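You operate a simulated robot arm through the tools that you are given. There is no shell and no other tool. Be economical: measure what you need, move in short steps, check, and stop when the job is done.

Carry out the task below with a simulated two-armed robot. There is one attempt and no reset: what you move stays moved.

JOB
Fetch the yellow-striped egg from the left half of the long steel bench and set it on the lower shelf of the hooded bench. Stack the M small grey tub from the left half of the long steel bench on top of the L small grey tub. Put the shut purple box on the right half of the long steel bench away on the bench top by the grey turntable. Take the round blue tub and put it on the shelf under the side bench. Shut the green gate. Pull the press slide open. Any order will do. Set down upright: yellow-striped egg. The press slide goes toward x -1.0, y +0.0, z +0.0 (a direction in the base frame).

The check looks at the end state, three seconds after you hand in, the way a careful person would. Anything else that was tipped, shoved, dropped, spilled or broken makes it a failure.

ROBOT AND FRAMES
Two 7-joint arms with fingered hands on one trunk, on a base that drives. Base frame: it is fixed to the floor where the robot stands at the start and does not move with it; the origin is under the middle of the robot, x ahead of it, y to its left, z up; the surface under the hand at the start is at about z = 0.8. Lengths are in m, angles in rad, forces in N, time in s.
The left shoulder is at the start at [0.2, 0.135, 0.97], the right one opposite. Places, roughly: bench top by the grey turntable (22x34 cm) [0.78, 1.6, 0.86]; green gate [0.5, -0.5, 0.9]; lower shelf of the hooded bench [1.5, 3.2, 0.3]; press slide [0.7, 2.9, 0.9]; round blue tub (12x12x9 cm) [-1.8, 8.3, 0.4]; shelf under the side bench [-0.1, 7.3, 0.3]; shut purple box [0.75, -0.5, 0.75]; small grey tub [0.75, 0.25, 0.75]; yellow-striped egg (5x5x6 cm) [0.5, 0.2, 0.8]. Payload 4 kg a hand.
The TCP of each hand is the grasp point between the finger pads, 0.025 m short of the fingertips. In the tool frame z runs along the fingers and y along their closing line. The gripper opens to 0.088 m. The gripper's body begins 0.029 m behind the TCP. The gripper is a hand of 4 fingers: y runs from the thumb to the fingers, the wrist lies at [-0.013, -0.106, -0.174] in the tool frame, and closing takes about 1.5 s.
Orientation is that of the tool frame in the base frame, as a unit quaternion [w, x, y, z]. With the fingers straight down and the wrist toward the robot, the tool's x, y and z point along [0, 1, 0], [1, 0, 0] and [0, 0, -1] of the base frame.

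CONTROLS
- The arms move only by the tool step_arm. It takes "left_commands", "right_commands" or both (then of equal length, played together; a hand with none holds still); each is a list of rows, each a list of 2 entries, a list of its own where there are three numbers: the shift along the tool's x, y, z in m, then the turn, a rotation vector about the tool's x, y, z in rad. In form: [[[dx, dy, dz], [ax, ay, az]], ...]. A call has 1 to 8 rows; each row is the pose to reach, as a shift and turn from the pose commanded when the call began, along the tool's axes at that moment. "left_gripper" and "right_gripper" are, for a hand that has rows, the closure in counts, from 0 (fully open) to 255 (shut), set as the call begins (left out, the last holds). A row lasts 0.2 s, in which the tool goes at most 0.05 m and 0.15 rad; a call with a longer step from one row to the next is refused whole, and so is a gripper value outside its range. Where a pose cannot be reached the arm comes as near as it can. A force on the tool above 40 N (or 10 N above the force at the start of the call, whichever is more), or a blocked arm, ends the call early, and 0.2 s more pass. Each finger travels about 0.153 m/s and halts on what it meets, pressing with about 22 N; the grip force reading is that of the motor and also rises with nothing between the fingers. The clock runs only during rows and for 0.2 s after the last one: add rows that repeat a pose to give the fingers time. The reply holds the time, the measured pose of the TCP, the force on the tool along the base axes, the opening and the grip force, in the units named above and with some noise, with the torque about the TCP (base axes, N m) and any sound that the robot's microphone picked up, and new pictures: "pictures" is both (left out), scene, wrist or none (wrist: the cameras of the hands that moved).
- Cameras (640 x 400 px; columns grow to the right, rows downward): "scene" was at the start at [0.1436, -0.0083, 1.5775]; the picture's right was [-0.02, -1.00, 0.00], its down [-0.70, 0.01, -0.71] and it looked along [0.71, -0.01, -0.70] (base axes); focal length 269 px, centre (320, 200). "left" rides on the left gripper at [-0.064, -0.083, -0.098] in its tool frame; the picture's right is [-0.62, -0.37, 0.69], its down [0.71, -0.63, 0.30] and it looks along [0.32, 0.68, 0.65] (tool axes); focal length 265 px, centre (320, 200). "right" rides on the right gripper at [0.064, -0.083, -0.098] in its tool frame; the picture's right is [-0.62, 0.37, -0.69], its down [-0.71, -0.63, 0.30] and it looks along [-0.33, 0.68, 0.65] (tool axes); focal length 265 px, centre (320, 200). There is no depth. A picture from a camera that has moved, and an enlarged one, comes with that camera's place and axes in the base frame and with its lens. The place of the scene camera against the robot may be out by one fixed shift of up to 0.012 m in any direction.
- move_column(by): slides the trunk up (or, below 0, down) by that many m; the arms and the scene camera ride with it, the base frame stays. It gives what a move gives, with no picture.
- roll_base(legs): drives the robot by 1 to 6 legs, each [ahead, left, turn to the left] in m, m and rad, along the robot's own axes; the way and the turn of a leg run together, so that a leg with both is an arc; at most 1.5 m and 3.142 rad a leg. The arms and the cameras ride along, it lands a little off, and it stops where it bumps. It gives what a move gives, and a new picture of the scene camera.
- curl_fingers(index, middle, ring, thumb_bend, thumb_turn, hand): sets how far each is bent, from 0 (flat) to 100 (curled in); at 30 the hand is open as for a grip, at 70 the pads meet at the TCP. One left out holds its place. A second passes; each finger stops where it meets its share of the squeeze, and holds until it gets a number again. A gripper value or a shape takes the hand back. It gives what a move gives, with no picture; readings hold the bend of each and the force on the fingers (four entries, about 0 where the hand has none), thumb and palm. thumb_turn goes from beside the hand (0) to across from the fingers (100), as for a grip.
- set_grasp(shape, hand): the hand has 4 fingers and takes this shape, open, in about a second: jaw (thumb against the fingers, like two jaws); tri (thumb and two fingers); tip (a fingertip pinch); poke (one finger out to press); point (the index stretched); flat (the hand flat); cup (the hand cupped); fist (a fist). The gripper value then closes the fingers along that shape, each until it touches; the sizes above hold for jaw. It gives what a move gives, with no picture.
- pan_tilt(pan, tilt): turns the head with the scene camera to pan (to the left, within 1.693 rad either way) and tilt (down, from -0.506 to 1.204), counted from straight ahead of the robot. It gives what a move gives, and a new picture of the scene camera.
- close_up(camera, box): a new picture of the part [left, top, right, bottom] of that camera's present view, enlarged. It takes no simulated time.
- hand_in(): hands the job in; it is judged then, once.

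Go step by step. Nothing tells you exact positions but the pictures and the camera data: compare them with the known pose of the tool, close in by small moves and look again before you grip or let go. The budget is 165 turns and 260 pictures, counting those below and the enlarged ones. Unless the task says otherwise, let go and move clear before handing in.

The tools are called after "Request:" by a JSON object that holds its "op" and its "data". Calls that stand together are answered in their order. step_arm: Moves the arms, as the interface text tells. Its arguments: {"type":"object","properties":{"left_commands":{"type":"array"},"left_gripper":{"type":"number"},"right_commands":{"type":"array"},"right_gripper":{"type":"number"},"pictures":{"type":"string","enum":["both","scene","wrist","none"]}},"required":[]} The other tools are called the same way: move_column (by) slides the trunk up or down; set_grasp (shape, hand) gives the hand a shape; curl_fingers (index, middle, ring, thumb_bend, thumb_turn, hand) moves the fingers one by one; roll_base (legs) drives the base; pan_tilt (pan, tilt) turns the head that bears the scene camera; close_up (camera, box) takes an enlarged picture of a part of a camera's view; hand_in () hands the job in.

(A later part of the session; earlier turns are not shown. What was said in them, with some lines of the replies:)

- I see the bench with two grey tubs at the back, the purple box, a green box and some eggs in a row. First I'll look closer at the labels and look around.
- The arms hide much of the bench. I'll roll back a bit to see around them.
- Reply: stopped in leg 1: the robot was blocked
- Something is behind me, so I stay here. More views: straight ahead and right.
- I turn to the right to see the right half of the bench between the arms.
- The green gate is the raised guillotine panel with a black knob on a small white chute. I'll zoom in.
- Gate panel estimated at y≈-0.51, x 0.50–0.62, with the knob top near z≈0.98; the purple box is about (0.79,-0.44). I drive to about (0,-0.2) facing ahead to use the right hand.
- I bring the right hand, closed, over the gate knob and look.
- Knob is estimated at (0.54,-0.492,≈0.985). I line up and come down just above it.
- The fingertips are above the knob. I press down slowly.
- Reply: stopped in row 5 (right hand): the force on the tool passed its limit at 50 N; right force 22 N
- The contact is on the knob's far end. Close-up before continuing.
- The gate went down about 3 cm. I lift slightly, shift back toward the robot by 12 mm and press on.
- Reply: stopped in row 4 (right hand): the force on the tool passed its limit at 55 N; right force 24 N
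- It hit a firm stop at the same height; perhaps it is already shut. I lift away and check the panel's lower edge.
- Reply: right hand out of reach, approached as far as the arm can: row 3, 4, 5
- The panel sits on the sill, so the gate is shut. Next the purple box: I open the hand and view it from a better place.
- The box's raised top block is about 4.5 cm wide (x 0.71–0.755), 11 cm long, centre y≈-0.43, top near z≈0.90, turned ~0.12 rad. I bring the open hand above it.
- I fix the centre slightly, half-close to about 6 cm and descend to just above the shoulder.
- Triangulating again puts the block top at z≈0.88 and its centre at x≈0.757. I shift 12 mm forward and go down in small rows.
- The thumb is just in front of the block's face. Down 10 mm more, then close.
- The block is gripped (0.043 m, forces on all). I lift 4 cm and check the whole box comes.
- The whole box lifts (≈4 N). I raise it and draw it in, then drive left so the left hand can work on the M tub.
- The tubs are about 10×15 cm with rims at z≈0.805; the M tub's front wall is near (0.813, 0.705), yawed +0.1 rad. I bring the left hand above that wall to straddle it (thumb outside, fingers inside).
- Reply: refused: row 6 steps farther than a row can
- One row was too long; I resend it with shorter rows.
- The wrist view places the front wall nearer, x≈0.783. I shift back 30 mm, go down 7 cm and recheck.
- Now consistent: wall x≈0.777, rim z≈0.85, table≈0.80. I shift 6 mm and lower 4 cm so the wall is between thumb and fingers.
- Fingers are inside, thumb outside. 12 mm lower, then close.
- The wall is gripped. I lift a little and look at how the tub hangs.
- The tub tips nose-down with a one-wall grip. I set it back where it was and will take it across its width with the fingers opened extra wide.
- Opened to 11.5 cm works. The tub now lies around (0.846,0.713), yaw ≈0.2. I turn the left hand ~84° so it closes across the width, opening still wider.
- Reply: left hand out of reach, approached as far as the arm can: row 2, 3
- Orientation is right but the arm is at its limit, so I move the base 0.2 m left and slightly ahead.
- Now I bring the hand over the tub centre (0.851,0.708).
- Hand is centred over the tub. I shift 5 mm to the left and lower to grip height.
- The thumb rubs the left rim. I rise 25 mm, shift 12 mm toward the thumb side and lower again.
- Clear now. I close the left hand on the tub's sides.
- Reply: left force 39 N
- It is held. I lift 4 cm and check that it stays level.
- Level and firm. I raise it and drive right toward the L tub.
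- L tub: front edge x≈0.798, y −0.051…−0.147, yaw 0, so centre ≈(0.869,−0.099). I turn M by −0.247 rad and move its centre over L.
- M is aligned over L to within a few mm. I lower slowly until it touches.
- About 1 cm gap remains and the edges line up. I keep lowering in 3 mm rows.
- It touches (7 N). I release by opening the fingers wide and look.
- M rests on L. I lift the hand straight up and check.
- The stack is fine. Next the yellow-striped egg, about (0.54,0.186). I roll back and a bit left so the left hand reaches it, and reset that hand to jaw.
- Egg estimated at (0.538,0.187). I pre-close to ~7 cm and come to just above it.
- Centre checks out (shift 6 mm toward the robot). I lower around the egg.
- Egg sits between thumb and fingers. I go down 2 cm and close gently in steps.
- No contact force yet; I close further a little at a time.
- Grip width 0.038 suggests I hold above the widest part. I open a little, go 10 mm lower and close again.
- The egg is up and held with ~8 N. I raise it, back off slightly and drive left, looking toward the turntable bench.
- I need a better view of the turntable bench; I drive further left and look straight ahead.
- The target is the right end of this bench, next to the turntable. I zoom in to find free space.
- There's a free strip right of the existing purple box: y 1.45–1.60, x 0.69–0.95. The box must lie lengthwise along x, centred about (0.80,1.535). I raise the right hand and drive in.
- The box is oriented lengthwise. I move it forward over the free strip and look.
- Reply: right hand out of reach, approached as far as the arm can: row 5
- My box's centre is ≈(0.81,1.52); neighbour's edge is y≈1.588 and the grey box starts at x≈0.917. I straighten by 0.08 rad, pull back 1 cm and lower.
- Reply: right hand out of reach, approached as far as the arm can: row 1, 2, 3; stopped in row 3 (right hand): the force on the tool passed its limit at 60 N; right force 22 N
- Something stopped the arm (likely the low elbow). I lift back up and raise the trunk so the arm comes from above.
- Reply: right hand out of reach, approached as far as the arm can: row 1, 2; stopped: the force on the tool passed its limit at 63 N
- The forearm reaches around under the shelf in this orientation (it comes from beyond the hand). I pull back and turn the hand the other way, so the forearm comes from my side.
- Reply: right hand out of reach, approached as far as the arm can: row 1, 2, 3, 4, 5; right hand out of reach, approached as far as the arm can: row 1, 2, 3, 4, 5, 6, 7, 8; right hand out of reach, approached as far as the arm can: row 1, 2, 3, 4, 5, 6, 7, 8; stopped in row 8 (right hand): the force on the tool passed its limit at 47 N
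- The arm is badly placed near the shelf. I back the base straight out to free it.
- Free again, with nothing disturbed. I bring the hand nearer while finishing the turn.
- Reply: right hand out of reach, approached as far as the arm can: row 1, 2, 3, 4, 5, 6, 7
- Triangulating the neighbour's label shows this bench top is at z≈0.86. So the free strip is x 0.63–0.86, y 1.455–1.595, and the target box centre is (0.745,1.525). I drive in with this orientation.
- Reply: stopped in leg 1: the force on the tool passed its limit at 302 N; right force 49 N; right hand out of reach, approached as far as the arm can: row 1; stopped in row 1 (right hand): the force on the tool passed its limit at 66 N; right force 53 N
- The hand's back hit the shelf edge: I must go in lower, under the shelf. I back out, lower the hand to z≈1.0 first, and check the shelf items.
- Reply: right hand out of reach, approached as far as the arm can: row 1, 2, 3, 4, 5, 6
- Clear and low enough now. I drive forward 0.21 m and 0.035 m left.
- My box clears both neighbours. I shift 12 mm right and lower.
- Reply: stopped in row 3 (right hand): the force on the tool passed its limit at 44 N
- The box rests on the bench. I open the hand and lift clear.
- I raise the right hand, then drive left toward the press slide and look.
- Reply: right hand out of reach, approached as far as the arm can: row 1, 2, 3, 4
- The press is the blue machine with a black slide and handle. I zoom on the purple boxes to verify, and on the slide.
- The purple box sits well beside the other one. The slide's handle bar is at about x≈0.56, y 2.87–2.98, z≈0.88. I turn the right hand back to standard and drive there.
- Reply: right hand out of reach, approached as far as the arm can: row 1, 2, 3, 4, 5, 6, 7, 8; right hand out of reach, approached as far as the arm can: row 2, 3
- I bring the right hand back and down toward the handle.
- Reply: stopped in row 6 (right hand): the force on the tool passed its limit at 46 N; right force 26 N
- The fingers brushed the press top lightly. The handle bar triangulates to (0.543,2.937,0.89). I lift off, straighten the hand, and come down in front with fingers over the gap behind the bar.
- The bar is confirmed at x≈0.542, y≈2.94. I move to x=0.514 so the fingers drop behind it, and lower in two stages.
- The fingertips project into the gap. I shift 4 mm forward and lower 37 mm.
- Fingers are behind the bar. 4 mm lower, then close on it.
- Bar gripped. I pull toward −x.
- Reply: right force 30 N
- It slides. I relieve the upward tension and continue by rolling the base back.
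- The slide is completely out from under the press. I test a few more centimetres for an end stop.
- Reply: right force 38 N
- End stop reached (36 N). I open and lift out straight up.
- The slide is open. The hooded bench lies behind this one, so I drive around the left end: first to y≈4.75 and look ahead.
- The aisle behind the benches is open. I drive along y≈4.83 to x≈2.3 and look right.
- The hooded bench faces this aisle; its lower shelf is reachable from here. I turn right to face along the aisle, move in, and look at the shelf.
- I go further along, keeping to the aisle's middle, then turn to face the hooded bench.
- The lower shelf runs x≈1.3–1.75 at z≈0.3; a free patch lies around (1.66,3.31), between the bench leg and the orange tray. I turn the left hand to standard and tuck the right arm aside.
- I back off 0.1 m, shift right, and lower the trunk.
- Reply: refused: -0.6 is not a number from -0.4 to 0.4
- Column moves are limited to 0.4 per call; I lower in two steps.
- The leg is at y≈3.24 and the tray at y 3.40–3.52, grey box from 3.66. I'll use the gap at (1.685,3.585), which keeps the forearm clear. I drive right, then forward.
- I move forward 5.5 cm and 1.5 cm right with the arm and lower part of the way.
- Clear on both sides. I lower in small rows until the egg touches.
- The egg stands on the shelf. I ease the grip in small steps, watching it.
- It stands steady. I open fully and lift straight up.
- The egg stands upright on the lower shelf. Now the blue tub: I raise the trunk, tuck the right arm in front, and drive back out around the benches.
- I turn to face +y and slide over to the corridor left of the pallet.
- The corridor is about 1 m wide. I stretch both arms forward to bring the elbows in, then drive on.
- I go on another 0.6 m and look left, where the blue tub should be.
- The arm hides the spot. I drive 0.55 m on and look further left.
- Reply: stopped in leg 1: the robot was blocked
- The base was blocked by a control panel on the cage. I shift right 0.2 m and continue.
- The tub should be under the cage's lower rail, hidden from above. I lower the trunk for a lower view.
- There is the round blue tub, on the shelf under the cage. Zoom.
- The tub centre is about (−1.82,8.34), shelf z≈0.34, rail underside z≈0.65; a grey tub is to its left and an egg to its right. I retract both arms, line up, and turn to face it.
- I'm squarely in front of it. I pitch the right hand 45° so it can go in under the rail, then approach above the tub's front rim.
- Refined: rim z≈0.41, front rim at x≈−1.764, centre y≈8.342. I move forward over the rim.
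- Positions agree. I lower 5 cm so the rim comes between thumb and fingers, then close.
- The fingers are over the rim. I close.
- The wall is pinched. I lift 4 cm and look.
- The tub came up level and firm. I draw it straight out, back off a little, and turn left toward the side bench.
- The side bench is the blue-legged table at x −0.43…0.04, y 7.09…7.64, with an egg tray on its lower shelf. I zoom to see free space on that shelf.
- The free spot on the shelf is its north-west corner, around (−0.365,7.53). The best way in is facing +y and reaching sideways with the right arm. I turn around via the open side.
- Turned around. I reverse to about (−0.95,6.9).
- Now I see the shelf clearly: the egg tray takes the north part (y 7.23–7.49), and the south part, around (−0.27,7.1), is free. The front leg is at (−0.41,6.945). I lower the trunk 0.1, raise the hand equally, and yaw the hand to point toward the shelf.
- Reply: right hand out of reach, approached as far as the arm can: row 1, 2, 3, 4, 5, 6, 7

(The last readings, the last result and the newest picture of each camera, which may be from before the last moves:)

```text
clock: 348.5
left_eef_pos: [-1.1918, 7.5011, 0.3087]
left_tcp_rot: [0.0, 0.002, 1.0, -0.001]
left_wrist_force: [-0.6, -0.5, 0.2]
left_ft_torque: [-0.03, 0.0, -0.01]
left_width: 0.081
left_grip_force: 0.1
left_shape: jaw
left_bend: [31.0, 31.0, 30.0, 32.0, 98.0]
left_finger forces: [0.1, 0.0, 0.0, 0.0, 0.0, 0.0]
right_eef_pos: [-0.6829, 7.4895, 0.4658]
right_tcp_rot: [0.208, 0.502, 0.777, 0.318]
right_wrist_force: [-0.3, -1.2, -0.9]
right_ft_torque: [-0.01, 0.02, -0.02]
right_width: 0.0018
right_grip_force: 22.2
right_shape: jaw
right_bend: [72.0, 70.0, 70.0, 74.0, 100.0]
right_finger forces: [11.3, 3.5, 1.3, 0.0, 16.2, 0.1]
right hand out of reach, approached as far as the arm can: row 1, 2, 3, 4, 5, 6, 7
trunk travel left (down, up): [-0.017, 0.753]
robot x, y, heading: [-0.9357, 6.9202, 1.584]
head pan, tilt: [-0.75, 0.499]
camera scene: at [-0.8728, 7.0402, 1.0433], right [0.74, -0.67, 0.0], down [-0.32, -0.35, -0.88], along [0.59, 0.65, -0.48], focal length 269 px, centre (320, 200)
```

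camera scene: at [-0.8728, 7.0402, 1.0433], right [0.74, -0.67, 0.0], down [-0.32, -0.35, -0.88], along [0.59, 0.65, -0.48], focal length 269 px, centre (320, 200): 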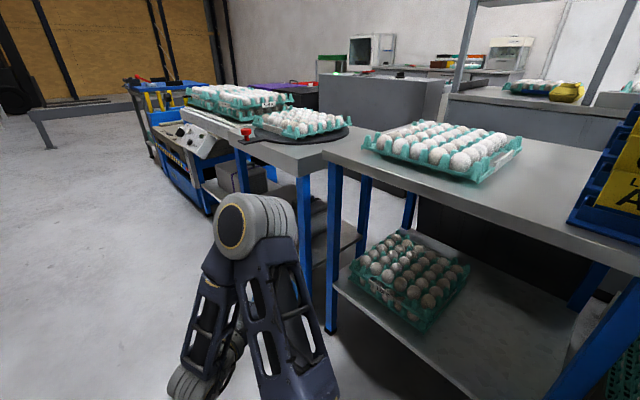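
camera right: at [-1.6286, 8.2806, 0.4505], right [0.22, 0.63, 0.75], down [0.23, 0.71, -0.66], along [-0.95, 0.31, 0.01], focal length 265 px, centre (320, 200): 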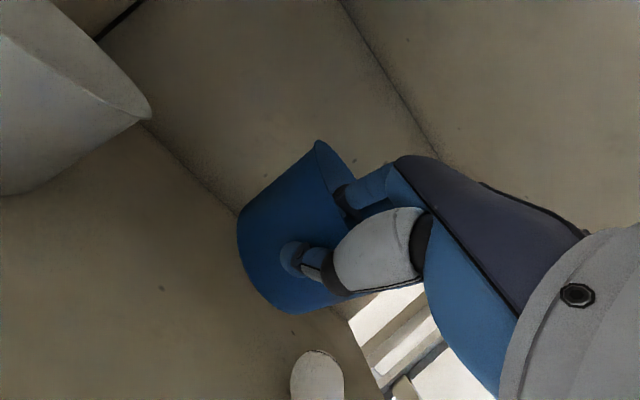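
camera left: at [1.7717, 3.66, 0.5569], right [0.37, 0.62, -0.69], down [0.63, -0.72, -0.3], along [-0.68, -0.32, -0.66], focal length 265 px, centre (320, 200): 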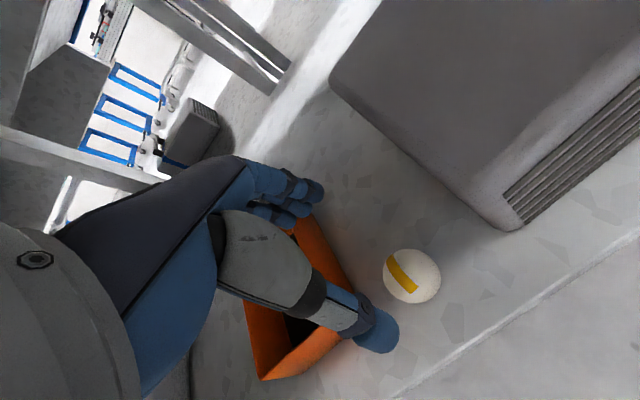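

The hand now points toward the shelf with wrist and elbow on my side. I reverse 0.4 m so the hand lines up with the free part.

Request:
{"op": "pan_tilt", "data": {"pan": -0.95, "tilt": 0.65}}

Request:
{"op": "roll_base", "data": {"legs": [[-0.4, 0.04, 0]]}}

```text
clock: 349.2
left_eef_pos: [-1.192, 7.5014, 0.3092]
left_tcp_rot: [-0.001, 0.001, 1.0, -0.001]
left_wrist_force: [0.8, 0.0, 0.0]
left_ft_torque: [-0.01, 0.02, -0.02]
left_width: 0.0809
left_grip_force: 0.0
left_shape: jaw
left_bend: [31.0, 31.0, 30.0, 32.0, 98.0]
left_finger forces: [0.0, 0.1, 0.0, 0.0, 0.0, 0.0]
right_eef_pos: [-0.6828, 7.4903, 0.466]
right_tcp_rot: [0.209, 0.502, 0.777, 0.317]
right_wrist_force: [0.3, 0.2, -0.3]
right_ft_torque: [0.02, 0.02, -0.01]
right_width: 0.0018
right_grip_force: 22.1
right_shape: jaw
right_bend: [72.0, 70.0, 70.0, 74.0, 100.0]
right_finger forces: [11.4, 3.4, 1.5, 0.1, 16.3, 0.0]
trunk travel left (down, up): [-0.017, 0.753]
robot x, y, heading: [-0.9347, 6.9188, 1.584]
head pan, tilt: [-0.949, 0.649]
camera scene: at [-0.8641, 7.0243, 1.03], right [0.59, -0.81, 0.0], down [-0.49, -0.36, -0.8], along [0.64, 0.47, -0.6], focal length 269 px, centre (320, 200)
```

scene: 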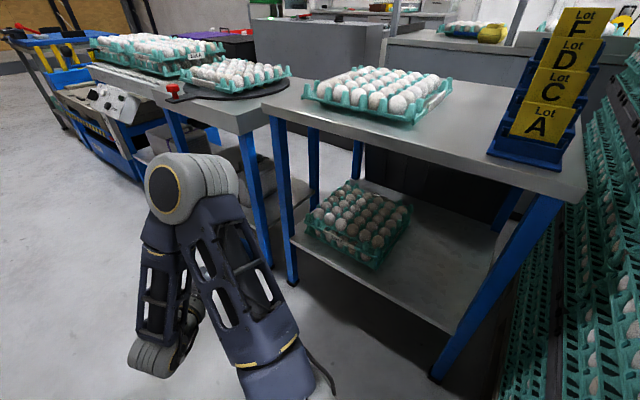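

```text
clock: 351.8
left_eef_pos: [-1.224, 7.0958, 0.309]
left_tcp_rot: [-0.001, 0.006, 1.0, 0.0]
left_wrist_force: [-0.4, -0.1, -0.7]
left_ft_torque: [0.02, 0.0, 0.0]
left_width: 0.0808
left_grip_force: 0.1
left_shape: jaw
left_bend: [31.0, 31.0, 30.0, 32.0, 98.0]
left_finger forces: [0.0, 0.0, 0.0, 0.0, 0.0, 0.0]
right_eef_pos: [-0.7154, 7.0811, 0.4652]
right_tcp_rot: [0.21, 0.505, 0.775, 0.316]
right_wrist_force: [0.0, -1.0, -0.2]
right_ft_torque: [0.01, 0.04, 0.02]
right_width: 0.0016
right_grip_force: 21.7
right_shape: jaw
right_bend: [72.0, 70.0, 70.0, 74.0, 100.0]
right_finger forces: [11.5, 3.4, 1.5, 0.0, 16.3, 0.1]
trunk travel left (down, up): [-0.017, 0.753]
robot x, y, heading: [-0.9704, 6.5124, 1.574]
head pan, tilt: [-0.949, 0.649]
camera scene: at [-0.8993, 6.6174, 1.0299], right [0.59, -0.81, 0.0], down [-0.49, -0.35, -0.8], along [0.65, 0.47, -0.6], focal length 269 px, centre (320, 200)
```

scene: 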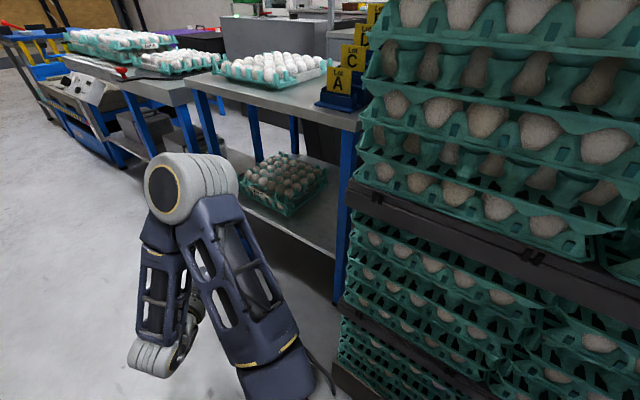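

Target tub centre (−0.27,7.085). I yaw a little more (pointing nearly +x) and move the hand halfway in.

Request:
{"op": "step_arm", "data": {"right_commands": [[[-0.016, 0.025, 0.025], [0, -0.05, 0.05]], [[-0.032, 0.05, 0.05], [0, -0.1, 0.1]], [[-0.048, 0.075, 0.075], [0, -0.15, 0.15]], [[-0.064, 0.1, 0.1], [0, -0.212, 0.212]], [[-0.08, 0.124, 0.124], [0, -0.212, 0.212]], [[-0.08, 0.124, 0.124], [0, -0.212, 0.212]]], "pictures": "scene"}}

```text
clock: 353.2
left_eef_pos: [-1.2232, 7.096, 0.3097]
left_tcp_rot: [0.0, 0.007, 1.0, -0.001]
left_wrist_force: [0.0, -0.2, 0.6]
left_ft_torque: [0.01, 0.0, 0.02]
left_width: 0.081
left_grip_force: 0.0
left_shape: jaw
left_bend: [31.0, 31.0, 30.0, 32.0, 98.0]
left_finger forces: [0.0, 0.0, 0.0, 0.1, 0.0, 0.0]
right_eef_pos: [-0.5212, 7.0779, 0.4649]
right_tcp_rot: [0.256, 0.615, 0.691, 0.282]
right_wrist_force: [-0.6, -0.4, -0.7]
right_ft_torque: [0.01, 0.01, 0.02]
right_width: 0.0012
right_grip_force: 22.4
right_shape: jaw
right_bend: [72.0, 70.0, 70.0, 74.0, 100.0]
right_finger forces: [11.8, 3.4, 1.5, 0.1, 16.4, 0.0]
trunk travel left (down, up): [-0.017, 0.753]
robot x, y, heading: [-0.9734, 6.5127, 1.574]
head pan, tilt: [-0.949, 0.649]
camera scene: at [-0.8993, 6.6174, 1.0299], right [0.59, -0.81, 0.0], down [-0.49, -0.35, -0.8], along [0.65, 0.47, -0.6], focal length 269 px, centre (320, 200)
```

scene: 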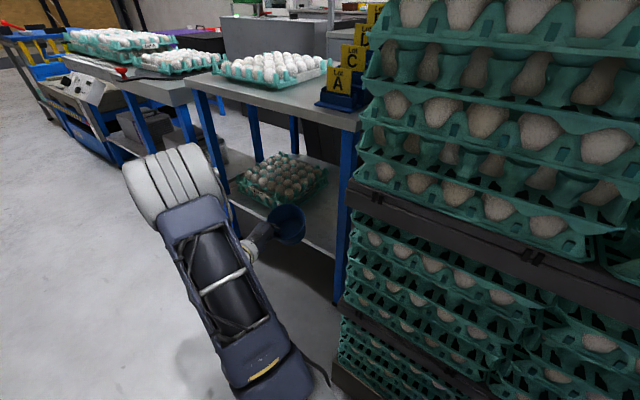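

Good: the tub points into the free part of the shelf. I continue in.

Request:
{"op": "step_arm", "data": {"right_commands": [[[-0.005, 0.028, 0.028], [0, 0, 0]], [[-0.01, 0.056, 0.056], [0, 0, 0]], [[-0.014, 0.084, 0.084], [0, 0, 0]], [[-0.019, 0.11, 0.11], [0, 0, 0]], [[-0.023, 0.134, 0.134], [0, 0, 0]], [[-0.023, 0.134, 0.134], [0, 0, 0]]], "pictures": "both"}}

Request:
{"op": "close_up", "data": {"camera": "scene", "box": [210, 130, 370, 270]}}

```text
clock: 354.6
left_eef_pos: [-1.2223, 7.0962, 0.3093]
left_tcp_rot: [0.0, 0.006, 1.0, -0.001]
left_wrist_force: [0.2, 0.0, 0.7]
left_ft_torque: [-0.01, -0.04, 0.01]
left_width: 0.0806
left_grip_force: 0.0
left_shape: jaw
left_bend: [31.0, 31.0, 30.0, 32.0, 98.0]
left_finger forces: [0.0, 0.0, 0.0, 0.0, 0.0, 0.0]
right_eef_pos: [-0.3302, 7.0765, 0.4668]
right_tcp_rot: [0.255, 0.614, 0.691, 0.281]
right_wrist_force: [-1.1, -0.3, -1.1]
right_ft_torque: [0.02, 0.06, 0.03]
right_width: 0.0018
right_grip_force: 22.3
right_shape: jaw
right_bend: [72.0, 70.0, 70.0, 74.0, 100.0]
right_finger forces: [12.1, 3.2, 1.4, 0.0, 16.5, 0.0]
trunk travel left (down, up): [-0.017, 0.753]
robot x, y, heading: [-0.9667, 6.5101, 1.574]
head pan, tilt: [-0.949, 0.649]
camera scene: at [-0.8993, 6.6174, 1.0299], right [0.59, -0.81, 0.0], down [-0.49, -0.35, -0.8], along [0.65, 0.47, -0.6], focal length 269 px, centre (320, 200)
camera right: at [-0.4646, 7.1263, 0.4783], right [-0.15, -0.64, 0.76], down [-0.15, -0.74, -0.65], along [0.98, -0.21, 0.02], focal length 265 px, centre (320, 200)
```

scene: 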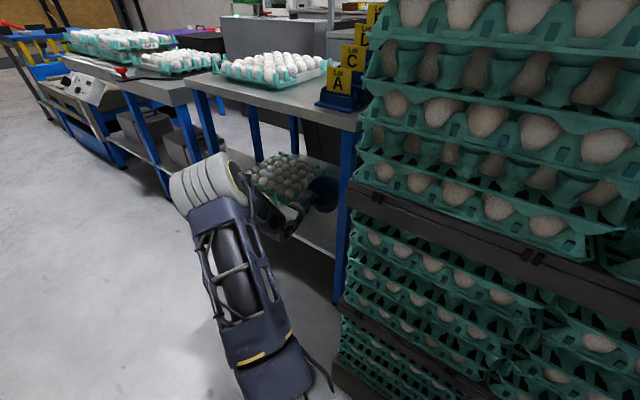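
right: 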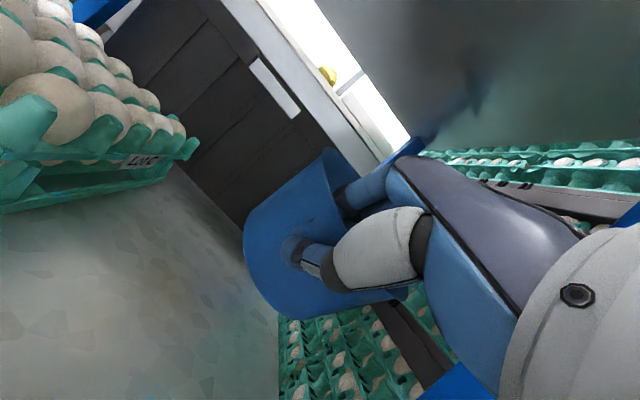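

```text
2.86 times, centred on (290, 200) of scene
camera zoom: at [-0.8993, 6.6174, 1.0299], right [0.59, -0.81, 0.0], down [-0.49, -0.35, -0.8], along [0.65, 0.47, -0.6], focal length 770 px, centre (406, 200)
```

zoom: 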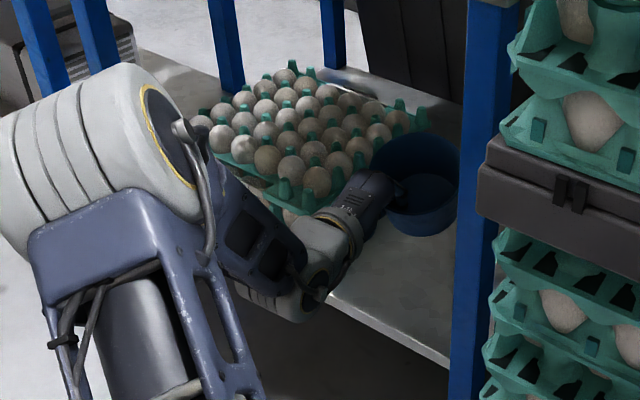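

The tub is over the free shelf area (south edge y≈6.946, tray from 7.22). I lower it slowly.

Request:
{"op": "step_arm", "data": {"right_commands": [[[0, -0.0177, 0.0177], [0, 0, 0]], [[0, -0.034, 0.034], [0, 0, 0]], [[0, -0.043, 0.043], [0, 0, 0]], [[0, -0.0475, 0.0475], [0, 0, 0]], [[0, -0.0475, 0.0475], [0, 0, 0]]], "pictures": "wrist"}}

```text
clock: 355.8
left_eef_pos: [-1.2226, 7.0967, 0.3083]
left_tcp_rot: [0.0, 0.006, 1.0, -0.001]
left_wrist_force: [-0.2, 0.3, -0.2]
left_ft_torque: [0.04, 0.05, -0.05]
left_width: 0.081
left_grip_force: 0.1
left_shape: jaw
left_bend: [31.0, 31.0, 30.0, 32.0, 98.0]
left_finger forces: [0.0, 0.0, 0.0, 0.1, 0.0, 0.0]
right_eef_pos: [-0.3329, 7.0773, 0.3968]
right_tcp_rot: [0.255, 0.615, 0.691, 0.282]
right_wrist_force: [-1.1, -0.1, -0.5]
right_ft_torque: [0.03, 0.01, 0.0]
right_width: 0.0018
right_grip_force: 21.6
right_shape: jaw
right_bend: [72.0, 70.0, 70.0, 74.0, 100.0]
right_finger forces: [12.1, 3.2, 1.4, 0.0, 16.6, 0.1]
trunk travel left (down, up): [-0.017, 0.753]
robot x, y, heading: [-0.973, 6.5135, 1.569]
head pan, tilt: [-0.949, 0.649]
camera right: at [-0.4674, 7.1261, 0.4075], right [-0.15, -0.64, 0.76], down [-0.15, -0.74, -0.65], along [0.98, -0.21, 0.02], focal length 265 px, centre (320, 200)
```

right: 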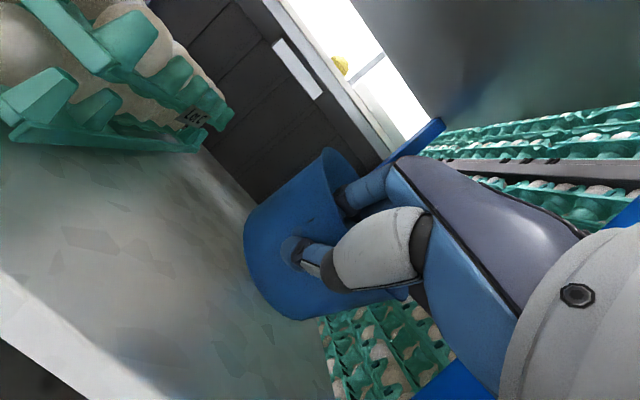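

Request:
{"op": "step_arm", "data": {"right_commands": [[[0, -0.004, 0.004], [0, 0, 0]], [[0, -0.008, 0.008], [0, 0, 0]], [[0, -0.011, 0.011], [0, 0, 0]], [[0, -0.014, 0.014], [0, 0, 0]]], "pictures": "none"}}

```text
clock: 356.8
left_eef_pos: [-1.2227, 7.097, 0.3092]
left_tcp_rot: [0.0, 0.006, 1.0, -0.001]
left_wrist_force: [0.1, 0.2, 0.1]
left_ft_torque: [0.0, 0.0, -0.02]
left_width: 0.081
left_grip_force: 0.0
left_shape: jaw
left_bend: [31.0, 31.0, 30.0, 32.0, 98.0]
left_finger forces: [0.0, 0.1, 0.0, 0.0, 0.0, 0.0]
right_eef_pos: [-0.3305, 7.0757, 0.376]
right_tcp_rot: [0.255, 0.614, 0.691, 0.282]
right_wrist_force: [0.6, 0.2, -0.5]
right_ft_torque: [0.05, -0.02, 0.0]
right_width: 0.0017
right_grip_force: 22.0
right_shape: jaw
right_bend: [72.0, 70.0, 70.0, 74.0, 100.0]
right_finger forces: [12.1, 3.2, 1.4, 0.0, 16.6, 0.0]
trunk travel left (down, up): [-0.017, 0.753]
robot x, y, heading: [-0.971, 6.51, 1.577]
head pan, tilt: [-0.949, 0.649]
```

Request:
{"op": "step_arm", "data": {"right_commands": [[[0, -0.004, 0.004], [0, 0, 0]], [[0, -0.008, 0.008], [0, 0, 0]], [[0, -0.012, 0.012], [0, 0, 0]], [[0, -0.016, 0.016], [0, 0, 0]]], "pictures": "wrist"}}

```text
clock: 357.8
left_eef_pos: [-1.2229, 7.0963, 0.3091]
left_tcp_rot: [0.0, 0.006, 1.0, -0.001]
left_wrist_force: [0.0, 0.7, 0.1]
left_ft_torque: [0.02, -0.04, -0.01]
left_width: 0.0807
left_grip_force: 0.1
left_shape: jaw
left_bend: [31.0, 31.0, 30.0, 32.0, 98.0]
left_finger forces: [0.0, 0.1, 0.0, 0.0, 0.0, 0.0]
right_eef_pos: [-0.3311, 7.0765, 0.355]
right_tcp_rot: [0.256, 0.614, 0.691, 0.282]
right_wrist_force: [-0.8, 0.7, 2.3]
right_ft_torque: [-0.02, -0.06, 0.02]
right_width: 0.0017
right_grip_force: 21.8
right_shape: jaw
right_bend: [72.0, 70.0, 70.0, 75.0, 100.0]
right_finger forces: [11.9, 3.8, 1.5, 0.0, 16.5, 0.1]
trunk travel left (down, up): [-0.017, 0.753]
robot x, y, heading: [-0.9727, 6.5168, 1.573]
head pan, tilt: [-0.949, 0.649]
camera right: at [-0.4664, 7.1268, 0.3655], right [-0.15, -0.64, 0.76], down [-0.15, -0.74, -0.65], along [0.98, -0.21, 0.02], focal length 265 px, centre (320, 200)
```

right: 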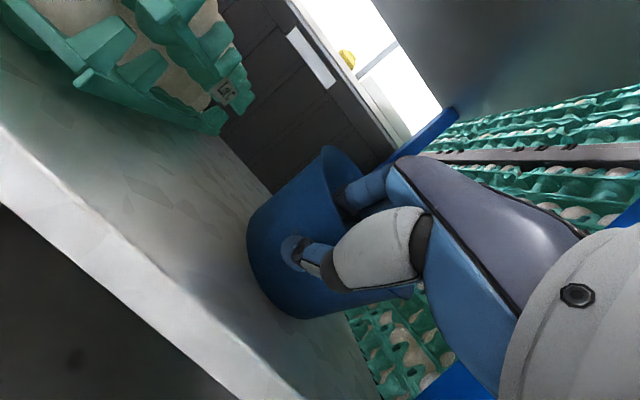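

It touches the shelf (z≈0.29), but the base is only ~2 cm from the front edge. I lift 1.5 cm, go 6 cm deeper and set it down again.

Request:
{"op": "step_arm", "data": {"right_commands": [[[0, 0.011, -0.011], [0, 0, 0]], [[0, 0.032, 0.01], [0, 0, 0]], [[0, 0.053, 0.031], [0, 0, 0]], [[0, 0.047, 0.037], [0, 0, 0]], [[0, 0.043, 0.041], [0, 0, 0]], [[0, 0.041, 0.043], [0, 0, 0]]], "pictures": "wrist"}}

```text
clock: 359.2
left_eef_pos: [-1.2216, 7.0968, 0.3101]
left_tcp_rot: [0.0, 0.006, 1.0, -0.001]
left_wrist_force: [-0.3, 0.6, 0.6]
left_ft_torque: [0.0, 0.02, 0.0]
left_width: 0.081
left_grip_force: 0.0
left_shape: jaw
left_bend: [31.0, 31.0, 30.0, 32.0, 98.0]
left_finger forces: [0.0, 0.0, 0.0, 0.0, 0.0, 0.0]
right_eef_pos: [-0.2716, 7.0819, 0.3548]
right_tcp_rot: [0.257, 0.615, 0.69, 0.283]
right_wrist_force: [-1.4, 1.4, 4.1]
right_ft_torque: [-0.05, -0.08, 0.02]
right_width: 0.0017
right_grip_force: 22.0
right_shape: jaw
right_bend: [72.0, 70.0, 70.0, 75.0, 100.0]
right_finger forces: [12.3, 4.2, 1.4, 0.1, 16.8, 0.1]
trunk travel left (down, up): [-0.017, 0.753]
robot x, y, heading: [-0.9726, 6.513, 1.577]
head pan, tilt: [-0.949, 0.649]
camera right: at [-0.4073, 7.1329, 0.3645], right [-0.16, -0.64, 0.76], down [-0.15, -0.74, -0.66], along [0.98, -0.21, 0.02], focal length 265 px, centre (320, 200)
```

right: 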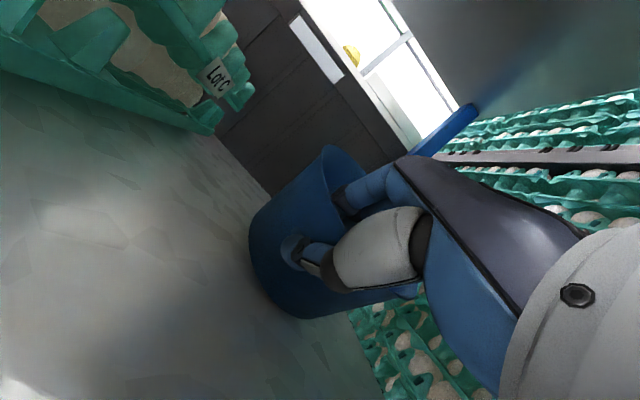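

It rests well inside now. I open partly, lift the fingers over the rim, and draw back.

Request:
{"op": "step_arm", "data": {"right_commands": [[[0, 0, 0], [0, 0, 0]], [[0, 0, 0], [0, 0, 0]], [[0, 0, 0], [0, 0, 0]], [[0, 0, 0], [0, 0, 0]], [[0, 0.012, -0.012], [0, 0, 0]], [[0, 0.03, -0.03], [0, 0, 0]], [[0, 0.05, -0.05], [0, 0, 0]]], "right_gripper": 50, "pictures": "wrist"}}

```text
clock: 360.8
left_eef_pos: [-1.223, 7.0961, 0.3094]
left_tcp_rot: [-0.001, 0.006, 1.0, -0.001]
left_wrist_force: [-0.3, -0.2, 0.3]
left_ft_torque: [-0.01, -0.01, 0.02]
left_width: 0.0812
left_grip_force: 0.1
left_shape: jaw
left_bend: [31.0, 31.0, 30.0, 32.0, 98.0]
left_finger forces: [0.1, 0.0, 0.0, 0.0, 0.0, 0.1]
right_eef_pos: [-0.2704, 7.0859, 0.4241]
right_tcp_rot: [0.256, 0.614, 0.692, 0.282]
right_wrist_force: [0.7, -0.6, 0.3]
right_ft_torque: [0.02, 0.02, 0.02]
right_width: 0.0706
right_grip_force: 0.1
right_shape: jaw
right_bend: [27.0, 34.0, 31.0, 49.0, 99.0]
right_finger forces: [0.0, 0.0, 0.0, 0.0, 0.1, 0.0]
trunk travel left (down, up): [-0.017, 0.753]
robot x, y, heading: [-0.9711, 6.5128, 1.578]
head pan, tilt: [-0.949, 0.649]
camera right: at [-0.4066, 7.1363, 0.4346], right [-0.15, -0.64, 0.76], down [-0.15, -0.74, -0.65], along [0.98, -0.21, 0.02], focal length 265 px, centre (320, 200)
```

right: 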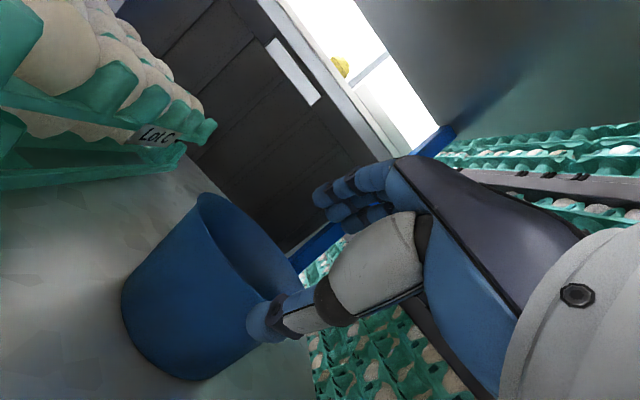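

The tub stands on the shelf. I draw the hand straight back out.

Request:
{"op": "step_arm", "data": {"right_commands": [[[0.003, -0.026, -0.026], [0, 0, 0]], [[0.006, -0.052, -0.052], [0, 0, 0]], [[0.009, -0.078, -0.078], [0, 0, 0]], [[0.012, -0.104, -0.104], [0, 0, 0]], [[0.016, -0.13, -0.13], [0, 0, 0]], [[0.02, -0.156, -0.156], [0, 0, 0]], [[0.024, -0.182, -0.182], [0, 0, 0]], [[0.028, -0.208, -0.208], [0, 0, 0]]], "pictures": "scene"}}

Request:
{"op": "close_up", "data": {"camera": "scene", "box": [210, 130, 370, 270]}}

```text
clock: 362.6
left_eef_pos: [-1.2218, 7.0956, 0.3088]
left_tcp_rot: [0.001, 0.006, 1.0, -0.001]
left_wrist_force: [-0.5, 0.3, -0.1]
left_ft_torque: [-0.04, -0.08, 0.0]
left_width: 0.0811
left_grip_force: 0.1
left_shape: jaw
left_bend: [31.0, 31.0, 30.0, 32.0, 98.0]
left_finger forces: [0.0, 0.0, 0.0, 0.0, 0.0, 0.1]
right_eef_pos: [-0.5678, 7.0784, 0.4218]
right_tcp_rot: [0.256, 0.614, 0.691, 0.282]
right_wrist_force: [0.9, -0.1, -0.4]
right_ft_torque: [0.03, 0.02, -0.02]
right_width: 0.0707
right_grip_force: 0.0
right_shape: jaw
right_bend: [27.0, 34.0, 31.0, 49.0, 99.0]
right_finger forces: [0.0, 0.0, 0.0, 0.1, 0.0, 0.1]
trunk travel left (down, up): [-0.017, 0.753]
robot x, y, heading: [-0.9706, 6.5132, 1.574]
head pan, tilt: [-0.949, 0.649]
camera scene: at [-0.8992, 6.6173, 1.0299], right [0.59, -0.81, 0.0], down [-0.49, -0.35, -0.8], along [0.65, 0.47, -0.6], focal length 269 px, centre (320, 200)
```

scene: 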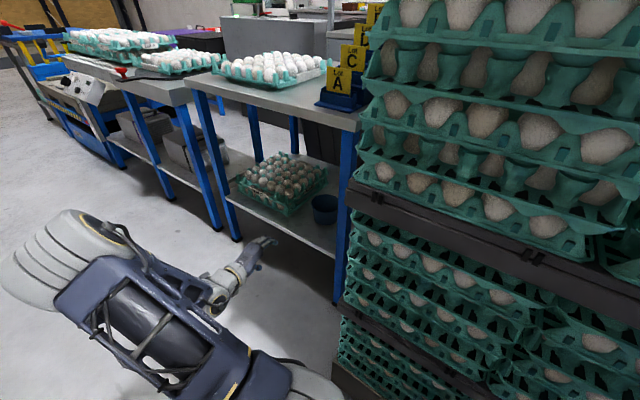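

```text
2.86 times, centred on (290, 200) of scene
camera zoom: at [-0.8992, 6.6173, 1.0299], right [0.59, -0.81, 0.0], down [-0.49, -0.35, -0.8], along [0.65, 0.47, -0.6], focal length 770 px, centre (406, 200)
```

zoom: 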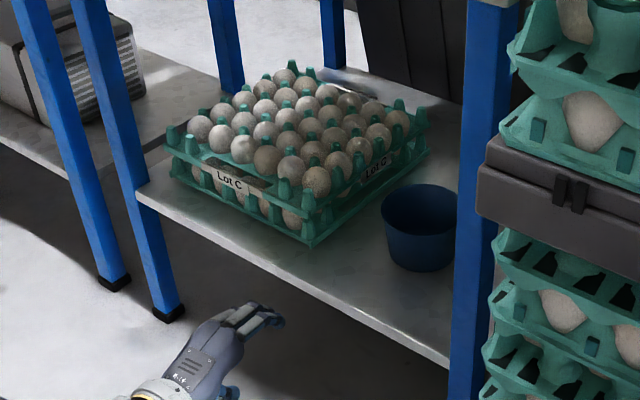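

The blue tub stands upright on the shelf under the side bench, both hands are empty and clear, and every item on the list is done. I hand in.

Request:
{"op": "hand_in", "data": {}}

```text
The job is handed in.
```

I finished all six jobs and handed in with both hands empty and clear.

- **Egg:** the yellow-striped egg stands upright on the lower shelf of the hooded bench.
- **Tubs:** the M tub is stacked on the L tub.
- **Purple box:** the shut purple box is on the bench top by the turntable, next to the other purple box. While carrying it I bumped the shelf edge above that bench, once hard (302 N). The blue roll nearest the bump stayed put, and I saw nothing else displaced.
- **Blue tub:** the round blue tub is on the shelf under the side bench, beside the egg tray.
- **Gate:** the green gate is pressed down to a firm stop. I judged it shut from the camera views at the time and did not go back for a second look.
- **Press slide:** the slide is pulled fully out to its end stop. On the way in, my fingers also touched the top of the press.
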